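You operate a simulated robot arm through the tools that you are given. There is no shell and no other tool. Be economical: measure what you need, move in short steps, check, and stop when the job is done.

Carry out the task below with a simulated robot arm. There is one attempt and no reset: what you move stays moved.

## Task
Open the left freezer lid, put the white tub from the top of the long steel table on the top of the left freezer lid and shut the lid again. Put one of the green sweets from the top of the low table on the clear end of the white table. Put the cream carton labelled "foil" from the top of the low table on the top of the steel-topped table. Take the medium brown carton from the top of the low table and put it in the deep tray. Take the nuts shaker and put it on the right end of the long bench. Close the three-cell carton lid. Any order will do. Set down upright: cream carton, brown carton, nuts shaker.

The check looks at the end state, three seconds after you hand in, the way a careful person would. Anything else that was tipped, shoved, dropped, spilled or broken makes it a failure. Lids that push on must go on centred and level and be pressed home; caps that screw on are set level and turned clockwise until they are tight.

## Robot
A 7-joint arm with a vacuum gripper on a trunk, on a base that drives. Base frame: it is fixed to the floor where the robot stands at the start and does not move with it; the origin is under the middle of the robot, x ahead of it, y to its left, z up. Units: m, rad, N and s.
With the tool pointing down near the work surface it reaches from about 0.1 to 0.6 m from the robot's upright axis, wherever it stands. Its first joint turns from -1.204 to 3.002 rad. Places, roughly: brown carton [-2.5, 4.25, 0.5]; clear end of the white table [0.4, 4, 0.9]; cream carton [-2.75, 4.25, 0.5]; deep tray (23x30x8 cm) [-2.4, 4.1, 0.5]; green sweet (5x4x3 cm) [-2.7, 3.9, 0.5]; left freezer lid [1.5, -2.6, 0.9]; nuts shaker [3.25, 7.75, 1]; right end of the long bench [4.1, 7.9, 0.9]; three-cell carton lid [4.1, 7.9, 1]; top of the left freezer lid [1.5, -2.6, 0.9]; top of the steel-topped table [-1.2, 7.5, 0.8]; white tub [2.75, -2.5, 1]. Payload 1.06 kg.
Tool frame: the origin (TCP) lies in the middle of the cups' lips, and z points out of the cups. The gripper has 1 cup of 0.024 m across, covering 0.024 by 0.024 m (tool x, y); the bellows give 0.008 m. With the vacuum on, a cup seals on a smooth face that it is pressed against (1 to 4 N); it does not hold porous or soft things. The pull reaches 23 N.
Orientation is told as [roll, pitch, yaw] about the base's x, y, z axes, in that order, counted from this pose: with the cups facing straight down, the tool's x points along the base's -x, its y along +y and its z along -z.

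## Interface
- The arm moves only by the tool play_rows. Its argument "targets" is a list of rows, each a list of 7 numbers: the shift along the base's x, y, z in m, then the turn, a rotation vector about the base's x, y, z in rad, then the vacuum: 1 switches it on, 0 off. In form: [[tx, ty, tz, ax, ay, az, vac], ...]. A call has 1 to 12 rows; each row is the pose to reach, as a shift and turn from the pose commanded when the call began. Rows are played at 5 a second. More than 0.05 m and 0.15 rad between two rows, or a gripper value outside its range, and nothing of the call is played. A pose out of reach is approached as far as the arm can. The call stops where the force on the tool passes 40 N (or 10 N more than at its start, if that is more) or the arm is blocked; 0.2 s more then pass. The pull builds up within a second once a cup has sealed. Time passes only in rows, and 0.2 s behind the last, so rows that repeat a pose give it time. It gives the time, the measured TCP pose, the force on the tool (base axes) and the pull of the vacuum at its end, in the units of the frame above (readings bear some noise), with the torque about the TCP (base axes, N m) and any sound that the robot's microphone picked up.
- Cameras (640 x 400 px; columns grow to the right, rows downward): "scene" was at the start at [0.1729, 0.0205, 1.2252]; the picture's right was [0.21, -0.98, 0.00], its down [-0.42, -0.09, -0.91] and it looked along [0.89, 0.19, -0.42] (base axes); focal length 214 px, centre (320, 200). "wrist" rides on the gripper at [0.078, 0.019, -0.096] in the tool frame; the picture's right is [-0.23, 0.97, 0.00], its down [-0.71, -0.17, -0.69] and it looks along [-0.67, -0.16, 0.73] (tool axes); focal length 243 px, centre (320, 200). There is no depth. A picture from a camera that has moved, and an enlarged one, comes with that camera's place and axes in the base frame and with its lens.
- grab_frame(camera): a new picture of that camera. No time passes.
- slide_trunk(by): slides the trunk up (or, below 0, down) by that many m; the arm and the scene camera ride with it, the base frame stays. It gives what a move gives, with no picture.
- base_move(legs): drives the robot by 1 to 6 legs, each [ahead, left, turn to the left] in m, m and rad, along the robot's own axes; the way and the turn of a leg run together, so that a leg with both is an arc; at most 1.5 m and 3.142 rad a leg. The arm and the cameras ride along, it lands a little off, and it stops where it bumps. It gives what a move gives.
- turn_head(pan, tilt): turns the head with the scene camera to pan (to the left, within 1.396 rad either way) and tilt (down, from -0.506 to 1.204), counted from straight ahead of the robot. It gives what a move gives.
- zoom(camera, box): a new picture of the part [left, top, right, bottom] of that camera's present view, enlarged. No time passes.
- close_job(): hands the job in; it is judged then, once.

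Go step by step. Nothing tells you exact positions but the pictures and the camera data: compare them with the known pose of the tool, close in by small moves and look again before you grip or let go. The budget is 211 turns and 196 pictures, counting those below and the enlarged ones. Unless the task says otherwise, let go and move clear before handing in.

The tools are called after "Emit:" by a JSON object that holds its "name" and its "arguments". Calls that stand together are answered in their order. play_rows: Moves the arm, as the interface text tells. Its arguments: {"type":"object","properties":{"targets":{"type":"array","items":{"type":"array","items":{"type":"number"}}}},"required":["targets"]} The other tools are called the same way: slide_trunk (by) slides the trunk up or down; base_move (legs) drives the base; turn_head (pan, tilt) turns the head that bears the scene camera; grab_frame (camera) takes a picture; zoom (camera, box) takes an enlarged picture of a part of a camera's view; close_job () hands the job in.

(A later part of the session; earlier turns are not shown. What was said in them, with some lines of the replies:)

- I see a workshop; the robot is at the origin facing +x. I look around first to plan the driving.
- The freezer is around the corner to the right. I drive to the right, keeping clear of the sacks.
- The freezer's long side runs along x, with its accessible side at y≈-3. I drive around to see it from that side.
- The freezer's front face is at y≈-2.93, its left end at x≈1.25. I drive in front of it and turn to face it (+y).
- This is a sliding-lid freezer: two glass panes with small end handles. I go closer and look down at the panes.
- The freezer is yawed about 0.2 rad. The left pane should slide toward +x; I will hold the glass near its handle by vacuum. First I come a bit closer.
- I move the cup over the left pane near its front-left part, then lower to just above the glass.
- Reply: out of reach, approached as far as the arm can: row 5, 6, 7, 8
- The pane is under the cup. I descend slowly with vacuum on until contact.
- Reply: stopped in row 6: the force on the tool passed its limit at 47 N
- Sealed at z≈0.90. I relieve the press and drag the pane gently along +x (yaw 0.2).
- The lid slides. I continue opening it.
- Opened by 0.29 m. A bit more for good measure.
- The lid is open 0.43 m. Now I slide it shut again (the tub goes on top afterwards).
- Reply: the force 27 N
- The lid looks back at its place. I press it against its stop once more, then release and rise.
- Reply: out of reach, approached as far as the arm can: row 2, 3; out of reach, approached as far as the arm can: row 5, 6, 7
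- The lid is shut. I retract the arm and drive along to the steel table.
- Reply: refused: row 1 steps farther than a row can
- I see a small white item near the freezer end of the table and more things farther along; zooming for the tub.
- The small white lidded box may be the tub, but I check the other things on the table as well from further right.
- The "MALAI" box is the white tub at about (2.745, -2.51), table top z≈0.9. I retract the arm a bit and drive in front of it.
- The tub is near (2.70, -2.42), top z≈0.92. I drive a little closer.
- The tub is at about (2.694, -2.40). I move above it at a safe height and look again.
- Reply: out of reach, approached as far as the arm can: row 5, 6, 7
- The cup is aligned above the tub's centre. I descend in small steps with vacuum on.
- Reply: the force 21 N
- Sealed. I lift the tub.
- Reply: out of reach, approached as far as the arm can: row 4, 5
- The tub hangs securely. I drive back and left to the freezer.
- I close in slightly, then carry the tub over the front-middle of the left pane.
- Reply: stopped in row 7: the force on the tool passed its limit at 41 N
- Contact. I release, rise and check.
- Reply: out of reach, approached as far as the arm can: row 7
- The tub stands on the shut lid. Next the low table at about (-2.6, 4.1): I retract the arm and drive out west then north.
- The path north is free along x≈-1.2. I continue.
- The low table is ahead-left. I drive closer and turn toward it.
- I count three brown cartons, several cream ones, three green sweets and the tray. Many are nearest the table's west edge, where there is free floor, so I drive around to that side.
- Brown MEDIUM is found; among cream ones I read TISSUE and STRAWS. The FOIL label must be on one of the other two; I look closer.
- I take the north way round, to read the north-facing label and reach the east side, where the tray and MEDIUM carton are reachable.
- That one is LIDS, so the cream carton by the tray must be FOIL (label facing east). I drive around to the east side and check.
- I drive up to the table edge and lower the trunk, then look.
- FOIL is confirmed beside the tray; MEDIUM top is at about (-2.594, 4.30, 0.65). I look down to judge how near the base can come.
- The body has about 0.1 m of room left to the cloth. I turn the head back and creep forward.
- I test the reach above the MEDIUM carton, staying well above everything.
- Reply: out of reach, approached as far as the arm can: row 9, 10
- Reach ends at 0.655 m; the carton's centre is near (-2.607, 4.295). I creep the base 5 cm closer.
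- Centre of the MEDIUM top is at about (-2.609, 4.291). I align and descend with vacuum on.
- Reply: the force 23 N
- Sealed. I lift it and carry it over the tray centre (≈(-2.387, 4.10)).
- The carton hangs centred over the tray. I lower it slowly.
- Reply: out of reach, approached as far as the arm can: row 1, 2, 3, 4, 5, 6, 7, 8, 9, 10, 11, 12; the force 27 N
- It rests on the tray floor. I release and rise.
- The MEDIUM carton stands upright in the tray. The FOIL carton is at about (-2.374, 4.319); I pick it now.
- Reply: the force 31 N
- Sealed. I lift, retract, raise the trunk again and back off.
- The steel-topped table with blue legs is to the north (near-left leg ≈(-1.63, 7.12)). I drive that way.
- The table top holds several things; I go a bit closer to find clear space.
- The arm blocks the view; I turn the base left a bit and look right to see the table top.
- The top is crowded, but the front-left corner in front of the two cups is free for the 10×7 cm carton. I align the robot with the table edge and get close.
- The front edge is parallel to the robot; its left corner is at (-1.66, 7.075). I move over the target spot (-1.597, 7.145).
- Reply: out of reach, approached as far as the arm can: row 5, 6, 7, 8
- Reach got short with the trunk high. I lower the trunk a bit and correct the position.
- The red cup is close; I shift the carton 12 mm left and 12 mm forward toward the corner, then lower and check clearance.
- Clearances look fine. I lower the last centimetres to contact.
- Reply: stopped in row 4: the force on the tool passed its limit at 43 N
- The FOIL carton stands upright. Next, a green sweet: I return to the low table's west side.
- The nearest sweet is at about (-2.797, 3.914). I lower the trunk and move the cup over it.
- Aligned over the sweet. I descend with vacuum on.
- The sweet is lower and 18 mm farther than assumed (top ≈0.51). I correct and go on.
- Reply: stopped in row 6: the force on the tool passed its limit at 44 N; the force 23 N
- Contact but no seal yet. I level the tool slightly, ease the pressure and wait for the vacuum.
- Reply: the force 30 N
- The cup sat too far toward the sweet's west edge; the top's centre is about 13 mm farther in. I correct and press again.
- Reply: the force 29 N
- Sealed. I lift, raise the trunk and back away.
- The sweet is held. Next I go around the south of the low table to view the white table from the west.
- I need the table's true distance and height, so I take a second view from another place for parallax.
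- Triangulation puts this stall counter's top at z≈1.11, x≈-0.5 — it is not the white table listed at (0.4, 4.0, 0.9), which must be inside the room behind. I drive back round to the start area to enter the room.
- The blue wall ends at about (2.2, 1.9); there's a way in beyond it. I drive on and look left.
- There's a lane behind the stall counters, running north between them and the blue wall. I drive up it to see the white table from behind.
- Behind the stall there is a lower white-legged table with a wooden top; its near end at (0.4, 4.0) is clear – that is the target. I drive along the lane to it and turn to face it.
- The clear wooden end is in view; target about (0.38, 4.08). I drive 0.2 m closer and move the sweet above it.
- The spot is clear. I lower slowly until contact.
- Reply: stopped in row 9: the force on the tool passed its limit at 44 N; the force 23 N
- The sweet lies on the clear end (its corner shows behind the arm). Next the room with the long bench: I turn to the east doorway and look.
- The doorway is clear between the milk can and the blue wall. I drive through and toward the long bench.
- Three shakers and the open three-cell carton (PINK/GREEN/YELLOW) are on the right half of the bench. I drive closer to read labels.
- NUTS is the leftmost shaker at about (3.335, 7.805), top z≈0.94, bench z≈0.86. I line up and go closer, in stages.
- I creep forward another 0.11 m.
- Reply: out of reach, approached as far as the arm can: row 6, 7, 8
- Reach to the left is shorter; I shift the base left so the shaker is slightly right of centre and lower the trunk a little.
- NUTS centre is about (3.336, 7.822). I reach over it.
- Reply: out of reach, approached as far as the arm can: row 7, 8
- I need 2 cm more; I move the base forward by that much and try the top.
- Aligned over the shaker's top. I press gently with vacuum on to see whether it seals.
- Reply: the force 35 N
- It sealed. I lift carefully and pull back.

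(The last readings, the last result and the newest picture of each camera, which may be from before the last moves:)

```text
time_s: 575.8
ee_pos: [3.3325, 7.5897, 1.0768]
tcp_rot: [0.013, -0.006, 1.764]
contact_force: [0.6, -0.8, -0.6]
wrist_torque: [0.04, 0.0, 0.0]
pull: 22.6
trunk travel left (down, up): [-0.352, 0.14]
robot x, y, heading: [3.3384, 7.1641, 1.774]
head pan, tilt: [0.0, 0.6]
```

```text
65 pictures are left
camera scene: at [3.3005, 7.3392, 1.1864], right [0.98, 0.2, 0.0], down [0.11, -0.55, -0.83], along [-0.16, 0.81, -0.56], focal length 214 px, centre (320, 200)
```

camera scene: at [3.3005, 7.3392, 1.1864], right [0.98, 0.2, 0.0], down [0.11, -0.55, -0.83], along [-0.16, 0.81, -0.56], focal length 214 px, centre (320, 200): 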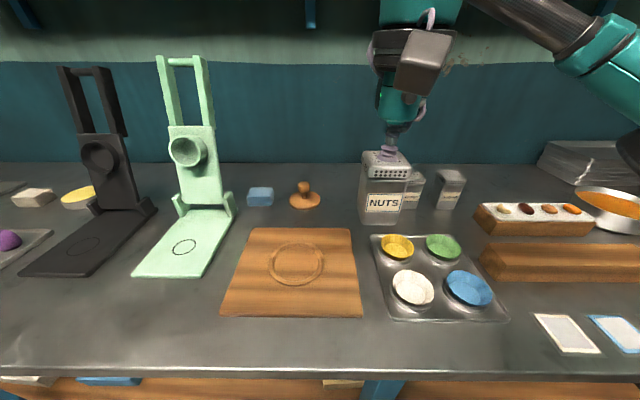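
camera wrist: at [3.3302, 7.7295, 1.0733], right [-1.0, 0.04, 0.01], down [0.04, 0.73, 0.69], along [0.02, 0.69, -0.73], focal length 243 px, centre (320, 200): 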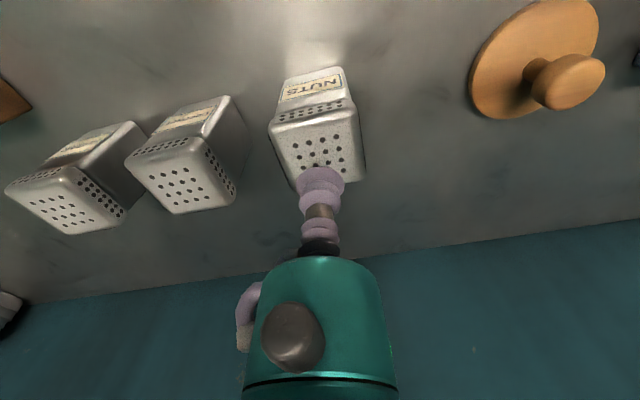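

The shaker hangs well. I back off and move right along the bench to see its right end.

Emit:
{"name": "base_move", "arguments": {"legs": [[-0.22, 0, 0], [0, -0.42, 0]]}}

Emit:
{"name": "turn_head", "arguments": {"pan": -0.5, "tilt": 0.55}}

Emit:
{"name": "grab_frame", "arguments": {"camera": "scene"}}

```text
time_s: 581.3
ee_pos: [3.7859, 7.4575, 1.077]
tcp_rot: [0.013, -0.006, 1.765]
contact_force: [0.1, -0.4, -1.7]
wrist_torque: [0.02, 0.0, -0.03]
pull: 23.5
trunk travel left (down, up): [-0.352, 0.14]
robot x, y, heading: [3.7939, 7.0302, 1.775]
head pan, tilt: [0.0, 0.6]
```

```text
time_s: 582.2
ee_pos: [3.786, 7.457, 1.0772]
tcp_rot: [0.015, -0.006, 1.767]
contact_force: [1.1, -0.1, -2.5]
wrist_torque: [0.02, 0.02, -0.02]
pull: 22.9
trunk travel left (down, up): [-0.352, 0.14]
robot x, y, heading: [3.7876, 7.0289, 1.765]
head pan, tilt: [-0.499, 0.55]
```

```text
64 pictures are left
camera scene: at [3.7985, 7.2048, 1.1908], right [0.96, -0.29, 0.0], down [-0.15, -0.5, -0.85], along [0.25, 0.81, -0.52], focal length 214 px, centre (320, 200)
```

scene: 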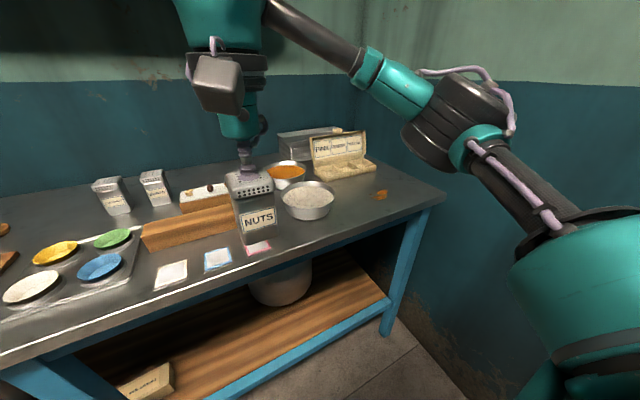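

The right end beside the flour bowl is clear; I choose (4.205, 7.66), in front-right of the crumb. I drive a bit closer.

Emit:
{"name": "base_move", "arguments": {"legs": [[0.1, -0.18, 0]]}}

Emit:
{"name": "play_rows", "arguments": {"targets": [[0.045, 0.0, -0.0, 0, 0, 0, 1], [0.09, 0.005, 0, 0, 0, 0, 1], [0.135, 0.015, 0, 0, 0, 0, 1], [0.18, 0.03, 0, 0, 0, 0, 1], [0.22, 0.05, -0.01, 0, 0, 0, 1], [0.255, 0.06, -0.02, 0, 0, 0, 1]]}}

Emit:
{"name": "grab_frame", "arguments": {"camera": "scene"}}

Emit:
{"name": "grab_frame", "arguments": {"camera": "wrist"}}

```text
time_s: 584.4
ee_pos: [3.9423, 7.5905, 1.0768]
tcp_rot: [0.012, -0.005, 1.765]
contact_force: [0.9, 0.3, -1.5]
wrist_torque: [0.0, -0.01, 0.0]
pull: 23.3
trunk travel left (down, up): [-0.352, 0.14]
robot x, y, heading: [3.9442, 7.1597, 1.766]
head pan, tilt: [-0.499, 0.55]
```

```text
time_s: 585.8
ee_pos: [4.1983, 7.6499, 1.0568]
tcp_rot: [0.012, -0.005, 1.767]
contact_force: [-0.1, 0.3, -1.7]
wrist_torque: [0.02, 0.05, -0.01]
pull: 22.4
trunk travel left (down, up): [-0.352, 0.14]
robot x, y, heading: [3.9458, 7.1634, 1.768]
head pan, tilt: [-0.499, 0.55]
```

```text
63 pictures are left
camera scene: at [3.9541, 7.338, 1.1908], right [0.95, -0.3, 0.0], down [-0.16, -0.5, -0.85], along [0.25, 0.81, -0.52], focal length 214 px, centre (320, 200)
```

scene: 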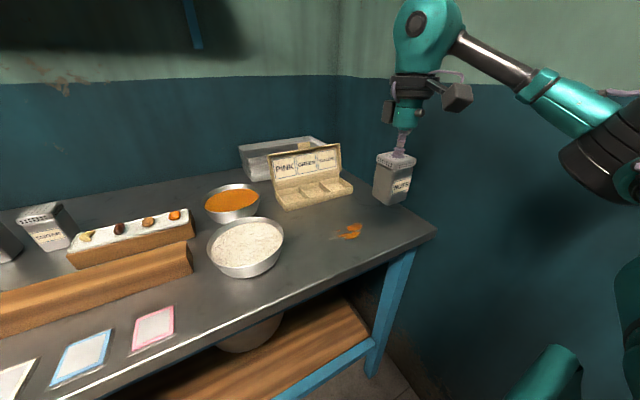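

```text
62 pictures are left
camera wrist: at [4.1959, 7.5687, 1.1514], right [-1.0, 0.04, 0.01], down [0.04, 0.73, 0.69], along [0.02, 0.69, -0.73], focal length 243 px, centre (320, 200)
```

wrist: 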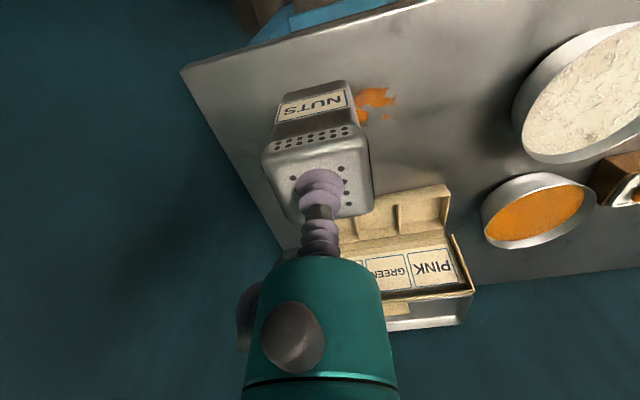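

The spot is fine; I shift 2 cm right and lower to the bench.

Emit:
{"name": "play_rows", "arguments": {"targets": [[0.02, 0.0, -0.03, 0, 0, 0, 1], [0.02, 0.0, -0.06, 0, 0, 0, 1], [0.02, 0.0, -0.085, 0, 0, 0, 1], [0.02, 0.0, -0.1, 0, 0, 0, 1], [0.02, 0.0, -0.106, 0, 0, 0, 1], [0.02, 0.0, -0.11, 0, 0, 0, 1], [0.02, 0.0, -0.114, 0, 0, 0, 1], [0.02, 0.0, -0.117, 0, 0, 0, 1], [0.02, 0.0, -0.12, 0, 0, 0, 1]]}}

Emit:
{"name": "zoom", "arguments": {"camera": "scene", "box": [220, 120, 460, 280]}}

```text
time_s: 587.9
ee_pos: [4.2174, 7.6498, 0.9412]
tcp_rot: [0.018, -0.018, 1.766]
contact_force: [-0.3, -1.3, 14.4]
wrist_torque: [-0.07, -0.08, 0.06]
pull: 22.7
trunk travel left (down, up): [-0.352, 0.14]
robot x, y, heading: [3.9461, 7.1636, 1.773]
head pan, tilt: [-0.499, 0.55]
stopped in row 9: the force on the tool passed its limit at 41 N (the readings are from after the stop); the commanded pose is now the measured one
```

```text
2.50 times, centred on (340, 200) of scene
camera zoom: at [3.9532, 7.337, 1.1909], right [0.95, -0.3, 0.0], down [-0.15, -0.5, -0.85], along [0.25, 0.81, -0.52], focal length 536 px, centre (270, 200)
```

zoom: 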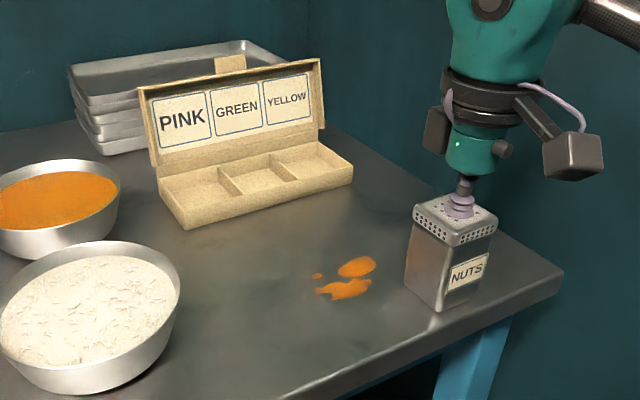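

The shaker stands on the bench. I release and rise.

Emit:
{"name": "play_rows", "arguments": {"targets": [[0, 0, 0, 0, 0, 0, 0], [0, 0, 0.001, 0, 0, 0, 0], [0, 0, 0.004, 0, 0, 0, 0], [0, 0, 0.015, 0, 0, 0, 0], [0, 0, 0.05, 0, 0, 0, 0], [0, 0, 0.09, 0, 0, 0, 0], [0, 0, 0.13, 0, 0, 0, 0], [-0.03, -0.03, 0.15, 0, 0, 0, 0], [-0.06, -0.06, 0.15, 0, 0, 0, 0], [-0.09, -0.09, 0.15, 0, 0, 0, 0], [-0.12, -0.11, 0.15, 0, 0, 0, 0]]}}

Emit:
{"name": "grab_frame", "arguments": {"camera": "scene"}}

Emit:
{"name": "zoom", "arguments": {"camera": "scene", "box": [220, 100, 420, 260]}}

Emit:
{"name": "grab_frame", "arguments": {"camera": "wrist"}}

```text
time_s: 590.3
ee_pos: [4.0964, 7.541, 1.0882]
tcp_rot: [0.014, -0.014, 1.764]
contact_force: [-0.1, 0.4, 0.9]
wrist_torque: [-0.02, 0.03, -0.02]
pull: 0.0
trunk travel left (down, up): [-0.352, 0.14]
robot x, y, heading: [3.9487, 7.1614, 1.766]
head pan, tilt: [-0.499, 0.55]
```

```text
60 pictures are left
camera scene: at [3.9535, 7.3381, 1.1909], right [0.95, -0.3, 0.0], down [-0.15, -0.5, -0.85], along [0.25, 0.81, -0.52], focal length 214 px, centre (320, 200)
```

scene: 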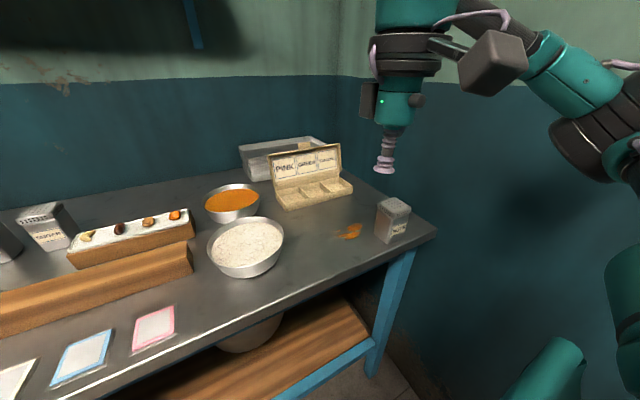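

```text
2.50 times, centred on (320, 180) of scene
camera zoom: at [3.9535, 7.3381, 1.1909], right [0.95, -0.3, 0.0], down [-0.15, -0.5, -0.85], along [0.25, 0.81, -0.52], focal length 536 px, centre (320, 250)
```

zoom: 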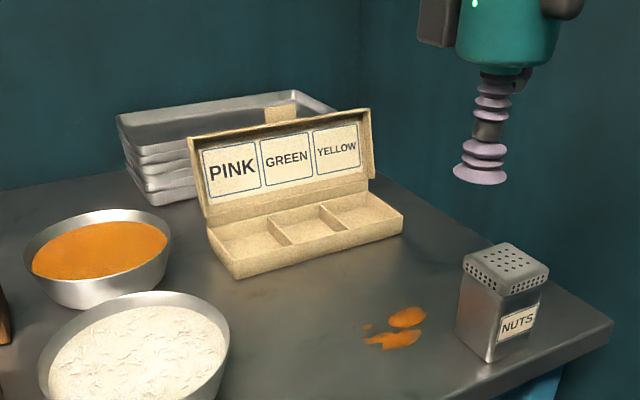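

```text
58 pictures are left
camera wrist: at [4.095, 7.4598, 1.1838], right [-1.0, 0.04, 0.02], down [0.04, 0.72, 0.69], along [0.02, 0.69, -0.72], focal length 243 px, centre (320, 200)
```

wrist: 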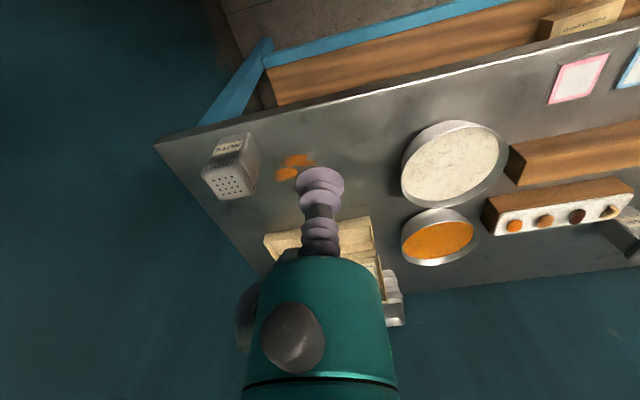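

NUTS stands at the right end. The lid of the three-cell carton stands vertical at y≈7.94, top z≈0.985. I plan to hook behind its top edge with a forward-tilted tool and pull it over; first I bring the base nearer.

Emit:
{"name": "base_move", "arguments": {"legs": [[0.1, -0.08, 0]]}}

Emit:
{"name": "play_rows", "arguments": {"targets": [[-0.01, 0, 0.01, 0.137, 0.027, 0, 0], [-0.02, 0, 0.02, 0.274, 0.054, 0, 0], [-0.03, 0, 0.03, 0.41, 0.081, 0, 0]]}}

Emit:
{"name": "grab_frame", "arguments": {"camera": "scene"}}

Emit:
{"name": "grab_frame", "arguments": {"camera": "wrist"}}

```text
time_s: 591.6
ee_pos: [4.1565, 7.6534, 1.0906]
tcp_rot: [0.015, -0.014, 1.763]
contact_force: [-0.1, 0.1, 1.1]
wrist_torque: [0.02, 0.02, 0.01]
pull: 0.0
trunk travel left (down, up): [-0.352, 0.14]
robot x, y, heading: [4.003, 7.2761, 1.767]
head pan, tilt: [-0.499, 0.55]
```

```text
time_s: 592.5
ee_pos: [4.1245, 7.6526, 1.1198]
tcp_rot: [0.018, -0.434, 1.762]
contact_force: [-0.1, 0.1, -0.7]
wrist_torque: [0.01, -0.01, -0.02]
pull: 0.0
trunk travel left (down, up): [-0.352, 0.14]
robot x, y, heading: [4.0018, 7.2754, 1.765]
head pan, tilt: [-0.499, 0.55]
```

```text
57 pictures are left
camera scene: at [4.0117, 7.4498, 1.1909], right [0.95, -0.3, 0.0], down [-0.16, -0.5, -0.85], along [0.25, 0.81, -0.52], focal length 214 px, centre (320, 200)
```

scene: 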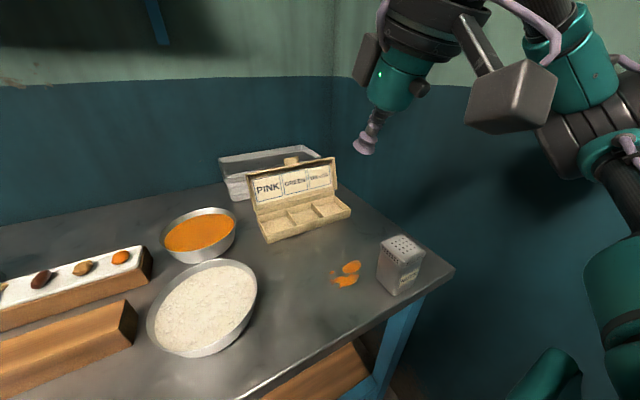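

```text
56 pictures are left
camera wrist: at [4.1298, 7.5407, 1.1732], right [-0.99, 0.02, 0.11], down [0.11, 0.38, 0.92], along [-0.03, 0.92, -0.38], focal length 243 px, centre (320, 200)
```

wrist: 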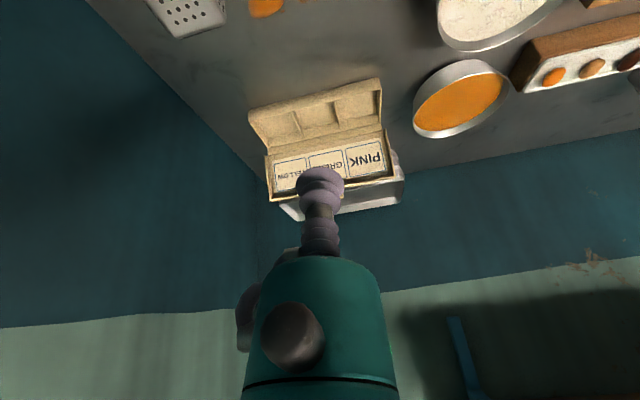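

The tilt is right. I reach out over the lid (its top runs y≈7.93–7.98), staying above it.

Emit:
{"name": "play_rows", "arguments": {"targets": [[0.003, 0.045, -0.005, 0, 0, 0, 0], [0.006, 0.09, -0.01, 0, 0, 0, 0], [0.009, 0.135, -0.02, 0, 0, 0, 0], [0.012, 0.18, -0.03, 0, 0, 0, 0], [0.015, 0.225, -0.04, 0, 0, 0, 0], [0.018, 0.27, -0.05, 0, 0, 0, 0], [0.02, 0.31, -0.06, 0, 0, 0, 0], [0.02, 0.35, -0.065, 0, 0, 0, 0]]}}

Emit:
{"name": "zoom", "arguments": {"camera": "scene", "box": [200, 80, 440, 260]}}

Emit:
{"name": "grab_frame", "arguments": {"camera": "wrist"}}

```text
time_s: 594.2
ee_pos: [4.1479, 7.9649, 1.0564]
tcp_rot: [0.018, -0.431, 1.761]
contact_force: [0.3, -0.3, -0.2]
wrist_torque: [0.01, 0.01, 0.0]
pull: 0.0
out of reach, approached as far as the arm can: row 8
trunk travel left (down, up): [-0.352, 0.14]
robot x, y, heading: [4.0037, 7.2762, 1.768]
head pan, tilt: [-0.499, 0.55]
```

```text
2.22 times, centred on (320, 170) of scene
camera zoom: at [4.0118, 7.4499, 1.1908], right [0.95, -0.3, 0.0], down [-0.16, -0.5, -0.85], along [0.25, 0.81, -0.52], focal length 477 px, centre (320, 267)
```

zoom: 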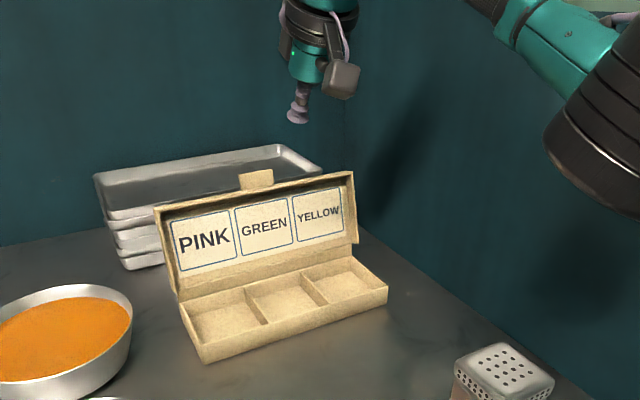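

```text
54 pictures are left
camera wrist: at [4.1516, 7.8526, 1.1125], right [-0.99, 0.02, 0.11], down [0.11, 0.38, 0.92], along [-0.03, 0.92, -0.38], focal length 243 px, centre (320, 200)
```

wrist: 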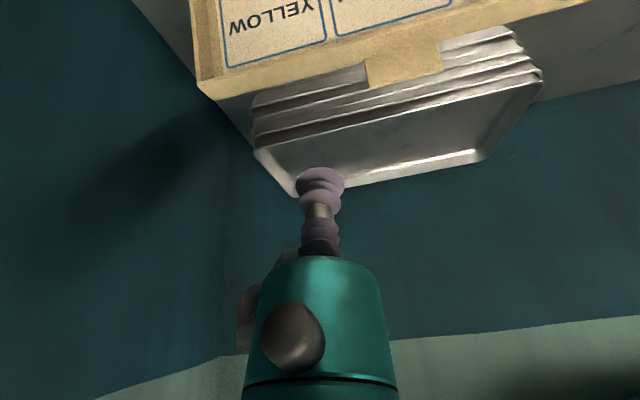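

The tip is right above the lid's top edge; I need ~4 cm more. I creep the base 3 cm forward and tilt slightly more.

Emit:
{"name": "base_move", "arguments": {"legs": [[0.03, 0.0, 0]]}}

Emit:
{"name": "play_rows", "arguments": {"targets": [[0.003, 0.01, -0.01, 0.09, 0.018, 0, 0], [0.003, 0.018, -0.02, 0.14, 0.028, 0, 0], [0.003, 0.022, -0.03, 0.14, 0.028, 0, 0]]}}

Emit:
{"name": "grab_frame", "arguments": {"camera": "wrist"}}

Emit:
{"name": "zoom", "arguments": {"camera": "scene", "box": [200, 80, 440, 260]}}

```text
time_s: 595.1
ee_pos: [4.1423, 7.9939, 1.0572]
tcp_rot: [0.018, -0.431, 1.76]
contact_force: [0.7, -0.4, 0.2]
wrist_torque: [-0.01, -0.06, -0.02]
pull: 0.1
trunk travel left (down, up): [-0.352, 0.14]
robot x, y, heading: [3.9964, 7.3036, 1.766]
head pan, tilt: [-0.499, 0.55]
```

```text
time_s: 595.9
ee_pos: [4.1466, 8.0159, 1.0279]
tcp_rot: [0.019, -0.578, 1.76]
contact_force: [0.3, -0.3, -0.6]
wrist_torque: [-0.03, -0.01, 0.0]
pull: 0.2
trunk travel left (down, up): [-0.352, 0.14]
robot x, y, heading: [3.9972, 7.3032, 1.764]
head pan, tilt: [-0.499, 0.55]
```

```text
53 pictures are left
camera wrist: at [4.1509, 7.897, 1.0661], right [-0.99, 0.0, 0.14], down [0.14, 0.25, 0.96], along [-0.03, 0.97, -0.25], focal length 243 px, centre (320, 200)
```

wrist: 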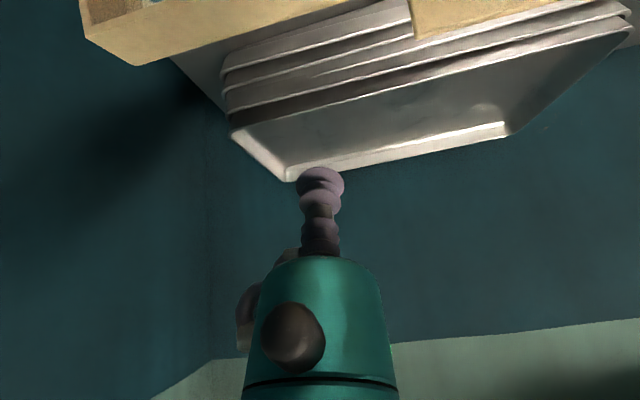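

```text
2.22 times, centred on (320, 170) of scene
camera zoom: at [4.006, 7.4793, 1.1909], right [0.95, -0.3, 0.0], down [-0.16, -0.5, -0.85], along [0.25, 0.81, -0.52], focal length 477 px, centre (320, 267)
```

zoom: 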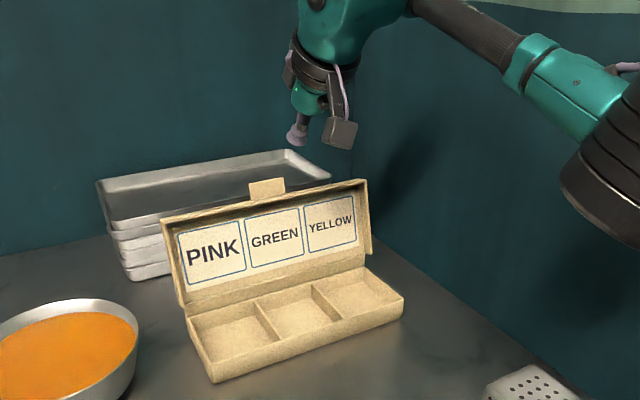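

Tip is behind the lid. I lower it ~6 cm behind the lid's top edge.

Emit:
{"name": "play_rows", "arguments": {"targets": [[0, 0, -0.02, 0, 0, 0, 0], [0, 0, -0.04, 0, 0, 0, 0], [0, 0, -0.055, 0, 0, 0, 0], [0, 0, -0.065, 0, 0, 0, 0]]}}

Emit:
{"name": "zoom", "arguments": {"camera": "scene", "box": [200, 80, 440, 260]}}

```text
time_s: 596.9
ee_pos: [4.1448, 8.0156, 0.9627]
tcp_rot: [0.02, -0.576, 1.76]
contact_force: [0.2, -0.9, 0.9]
wrist_torque: [0.01, 0.05, -0.02]
pull: 0.0
trunk travel left (down, up): [-0.352, 0.14]
robot x, y, heading: [3.9942, 7.3052, 1.765]
head pan, tilt: [-0.499, 0.55]
```

```text
2.22 times, centred on (320, 170) of scene
camera zoom: at [4.006, 7.4792, 1.1909], right [0.95, -0.3, 0.0], down [-0.16, -0.5, -0.85], along [0.25, 0.81, -0.52], focal length 477 px, centre (320, 267)
```

zoom: 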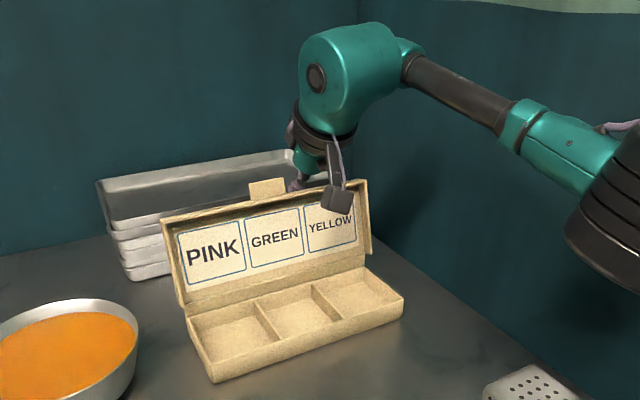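

It straddles the lid without touching. I pull gently toward the robot.

Emit:
{"name": "play_rows", "arguments": {"targets": [[0.002, -0.012, 0, 0, 0, 0, 0], [0.004, -0.024, 0, 0, 0, 0, 0], [0.006, -0.034, 0, 0, 0, 0, 0], [0.008, -0.044, 0, 0, 0, 0, 0], [0.01, -0.054, 0, 0, 0, 0, 0]]}}

Emit:
{"name": "zoom", "arguments": {"camera": "scene", "box": [200, 80, 440, 260]}}

```text
time_s: 598.1
ee_pos: [4.1572, 7.9622, 0.9643]
tcp_rot: [0.019, -0.577, 1.758]
contact_force: [0.6, -0.1, -0.3]
wrist_torque: [0.01, -0.01, 0.02]
pull: 0.0
trunk travel left (down, up): [-0.352, 0.14]
robot x, y, heading: [3.9985, 7.3051, 1.771]
head pan, tilt: [-0.499, 0.55]
```

```text
2.22 times, centred on (320, 170) of scene
camera zoom: at [4.0061, 7.4791, 1.1909], right [0.95, -0.3, 0.0], down [-0.16, -0.5, -0.85], along [0.25, 0.81, -0.52], focal length 477 px, centre (320, 267)
```

zoom: 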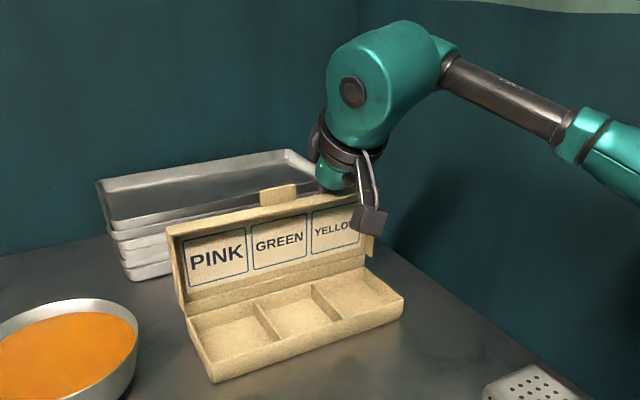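

The lid turns forward and the base stays. I continue the pull, a little downward.

Emit:
{"name": "play_rows", "arguments": {"targets": [[0.002, -0.012, -0.002, 0, 0, 0, 0], [0.004, -0.024, -0.004, 0, 0, 0, 0], [0.006, -0.036, -0.007, 0, 0, 0, 0], [0.008, -0.048, -0.01, 0, 0, 0, 0], [0.01, -0.06, -0.013, 0, 0, 0, 0]]}}

Emit:
{"name": "zoom", "arguments": {"camera": "scene", "box": [200, 80, 440, 260]}}

```text
time_s: 599.3
ee_pos: [4.1605, 7.9024, 0.9496]
tcp_rot: [0.016, -0.573, 1.765]
contact_force: [-0.1, -1.0, 0.0]
wrist_torque: [0.0, -0.05, 0.02]
pull: 0.1
trunk travel left (down, up): [-0.352, 0.14]
robot x, y, heading: [3.998, 7.3045, 1.769]
head pan, tilt: [-0.499, 0.55]
```

```text
2.22 times, centred on (320, 170) of scene
camera zoom: at [4.0015, 7.4799, 1.1909], right [0.95, -0.3, 0.0], down [-0.15, -0.5, -0.85], along [0.26, 0.81, -0.52], focal length 477 px, centre (320, 267)
```

zoom: 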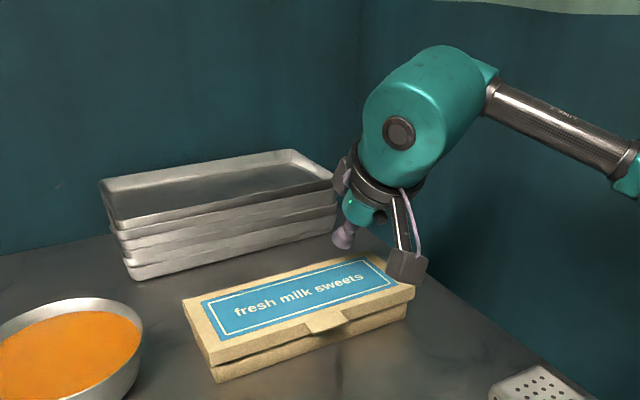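

The lid has dropped shut. I raise the tool, level it, and press the lid home near its front middle.

Emit:
{"name": "play_rows", "arguments": {"targets": [[0, 0, 0.04, 0, 0, 0, 0], [0, 0, 0.08, 0, 0, 0, 0], [-0.01, -0.01, 0.1, -0.137, -0.027, 0, 0], [-0.025, -0.025, 0.11, -0.274, -0.054, 0, 0], [-0.04, -0.04, 0.11, -0.41, -0.081, 0, 0], [-0.053, -0.057, 0.11, -0.55, -0.108, 0, 0], [-0.053, -0.057, 0.07, -0.55, -0.108, 0, 0], [-0.053, -0.057, 0.03, -0.55, -0.108, 0, 0]]}}

Emit:
{"name": "zoom", "arguments": {"camera": "scene", "box": [200, 80, 440, 260]}}

Emit:
{"name": "grab_frame", "arguments": {"camera": "wrist"}}

```text
time_s: 601.1
ee_pos: [4.1126, 7.8465, 0.9805]
tcp_rot: [0.016, -0.013, 1.76]
contact_force: [0.4, 0.3, 0.3]
wrist_torque: [0.03, 0.0, -0.04]
pull: 0.0
trunk travel left (down, up): [-0.352, 0.14]
robot x, y, heading: [3.9948, 7.3033, 1.765]
head pan, tilt: [-0.499, 0.55]
```

```text
2.22 times, centred on (320, 170) of scene
camera zoom: at [4.0061, 7.4793, 1.1908], right [0.95, -0.3, 0.0], down [-0.16, -0.5, -0.85], along [0.25, 0.81, -0.52], focal length 477 px, centre (320, 267)
```

zoom: 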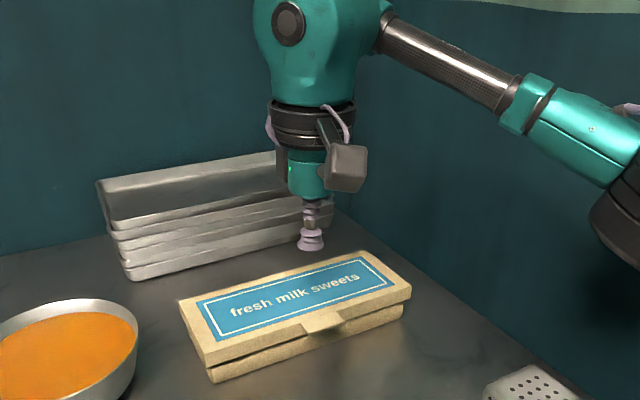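

```text
47 pictures are left
camera wrist: at [4.1104, 7.7652, 1.0754], right [-1.0, 0.05, 0.02], down [0.05, 0.72, 0.69], along [0.02, 0.69, -0.72], focal length 243 px, centre (320, 200)
```

wrist: 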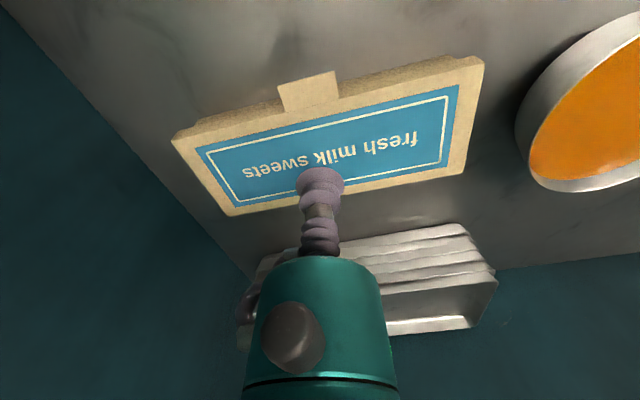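

Emit:
{"name": "play_rows", "arguments": {"targets": [[0, 0.003, -0.03, 0, 0, 0, 0], [0, 0.003, -0.055, 0, 0, 0, 0], [0, 0.003, -0.065, 0, 0, 0, 0], [0, 0.003, -0.07, 0, 0, 0, 0], [0, 0.003, -0.074, 0, 0, 0, 0], [0, 0.003, -0.078, 0, 0, 0, 0], [0, 0.003, -0.082, 0, 0, 0, 0], [0, 0.003, -0.086, 0, 0, 0, 0]]}}

Emit:
{"name": "zoom", "arguments": {"camera": "scene", "box": [240, 130, 400, 260]}}

```text
time_s: 602.9
ee_pos: [4.1126, 7.8474, 0.8967]
tcp_rot: [0.018, -0.019, 1.76]
contact_force: [2.0, 5.4, 13.8]
wrist_torque: [-0.13, 0.06, 0.01]
pull: 0.0
trunk travel left (down, up): [-0.352, 0.14]
robot x, y, heading: [3.9982, 7.3053, 1.771]
head pan, tilt: [-0.499, 0.55]
```

```text
3.08 times, centred on (320, 195) of scene
camera zoom: at [4.0061, 7.4788, 1.1911], right [0.95, -0.3, 0.0], down [-0.16, -0.5, -0.85], along [0.25, 0.81, -0.52], focal length 660 px, centre (320, 215)
```

zoom: 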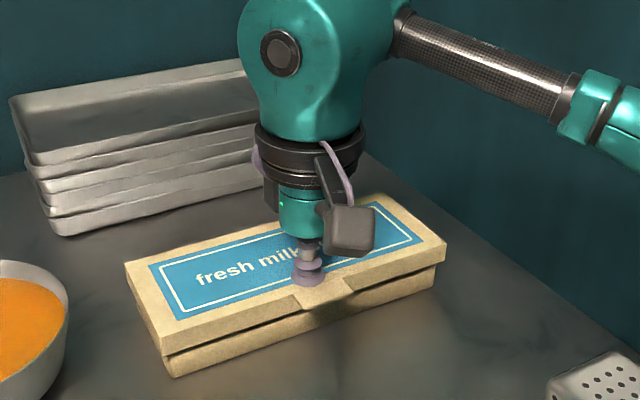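

The lid is pressed down on the base. A touch more pressure, then I rise and check the end state.

Emit:
{"name": "play_rows", "arguments": {"targets": [[0, 0, -0.003, 0, 0, 0, 0], [0, 0, -0.003, 0, 0, 0, 0], [0, 0, 0.01, 0, 0, 0, 0], [0, 0, 0.05, 0, 0, 0, 0], [0, 0, 0.09, 0, 0, 0, 0], [-0.02, -0.04, 0.11, 0, 0, 0, 0], [-0.04, -0.08, 0.12, 0, 0, 0, 0], [-0.06, -0.12, 0.12, 0, 0, 0, 0], [-0.08, -0.16, 0.12, 0, 0, 0, 0], [-0.1, -0.2, 0.12, 0, 0, 0, 0]]}}

Emit:
{"name": "zoom", "arguments": {"camera": "scene", "box": [220, 120, 420, 280]}}

Emit:
{"name": "grab_frame", "arguments": {"camera": "wrist"}}

```text
time_s: 605.1
ee_pos: [4.01, 7.6477, 1.0151]
tcp_rot: [0.017, -0.014, 1.76]
contact_force: [0.2, 0.9, 0.1]
wrist_torque: [0.02, 0.04, 0.01]
pull: 0.1
trunk travel left (down, up): [-0.352, 0.14]
robot x, y, heading: [3.9978, 7.3033, 1.769]
head pan, tilt: [-0.499, 0.55]
```

```text
2.50 times, centred on (320, 200) of scene
camera zoom: at [4.0057, 7.479, 1.1909], right [0.95, -0.3, 0.0], down [-0.16, -0.5, -0.85], along [0.25, 0.81, -0.52], focal length 536 px, centre (320, 200)
```

zoom: 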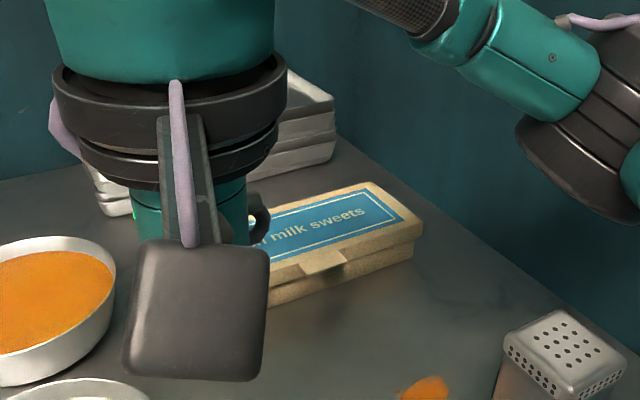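

```text
44 pictures are left
camera wrist: at [4.0069, 7.5673, 1.1099], right [-1.0, 0.05, 0.02], down [0.05, 0.72, 0.69], along [0.02, 0.69, -0.72], focal length 243 px, centre (320, 200)
```

wrist: 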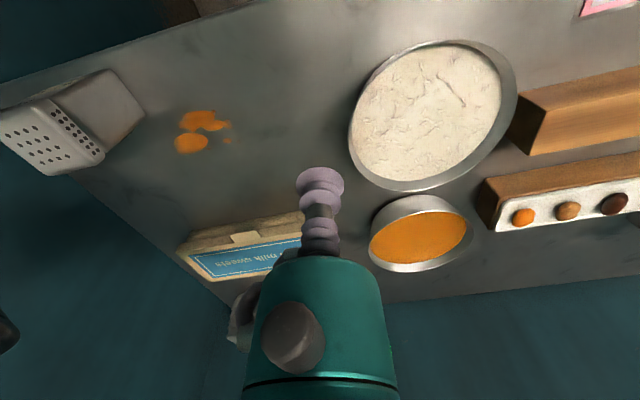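

The carton is closed and NUTS stands upright. I back away from the bench and take a last look.

Emit:
{"name": "base_move", "arguments": {"legs": [[-0.5, 0.2, 0]]}}

Emit:
{"name": "turn_head", "arguments": {"pan": -0.35, "tilt": 0.35}}

Emit:
{"name": "zoom", "arguments": {"camera": "scene", "box": [160, 120, 480, 320]}}

```text
time_s: 608.2
ee_pos: [3.9118, 7.1196, 1.0151]
tcp_rot: [0.015, -0.013, 1.761]
contact_force: [0.0, -0.2, 0.5]
wrist_torque: [-0.06, 0.03, 0.02]
pull: 0.1
trunk travel left (down, up): [-0.352, 0.14]
robot x, y, heading: [3.9007, 6.7698, 1.766]
head pan, tilt: [-0.499, 0.55]
```

```text
time_s: 608.9
ee_pos: [3.9123, 7.1204, 1.0156]
tcp_rot: [0.015, -0.014, 1.762]
contact_force: [-0.1, 0.1, -0.2]
wrist_torque: [-0.01, -0.02, 0.0]
pull: 0.0
trunk travel left (down, up): [-0.352, 0.14]
robot x, y, heading: [3.901, 6.7772, 1.769]
head pan, tilt: [-0.351, 0.351]
```

```text
2.00 times, centred on (320, 220) of scene
camera zoom: at [3.896, 6.9557, 1.2091], right [0.99, -0.15, 0.0], down [-0.05, -0.34, -0.94], along [0.14, 0.93, -0.34], focal length 429 px, centre (320, 160)
```

zoom: 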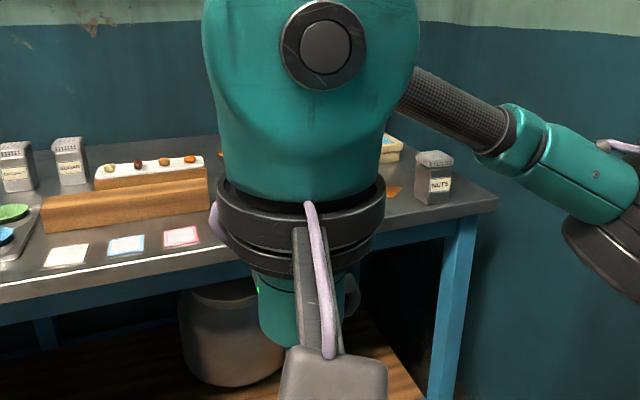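

Everything on the list is in place and the arm is clear of the bench, so I hand the job in.

Emit:
{"name": "close_job", "arguments": {}}

```text
The job is handed in.
```

The job is handed in, with every item done; the checker's result is not back yet.

- **Freezer:** I slid the left lid open, shut it again, then set the white tub on top of it.
- **Green sweet:** it is on the clear end of the white-legged table with the wooden top. That is the table at the place you gave; the taller white counter in front of it has no clear end. I only saw its corner behind the arm after letting go.
- **Foil carton:** it stands upright on the front-left corner of the steel-topped table. The top was crowded, so it is about 1 cm from the edges and from a clay cup.
- **Medium brown carton:** it stands upright in the deep tray.
- **Nuts shaker:** it stands upright on the right end of the long bench.
- **Three-cell carton:** the lid is closed and pressed down.

I did not see anything else tipped, shoved or spilled.
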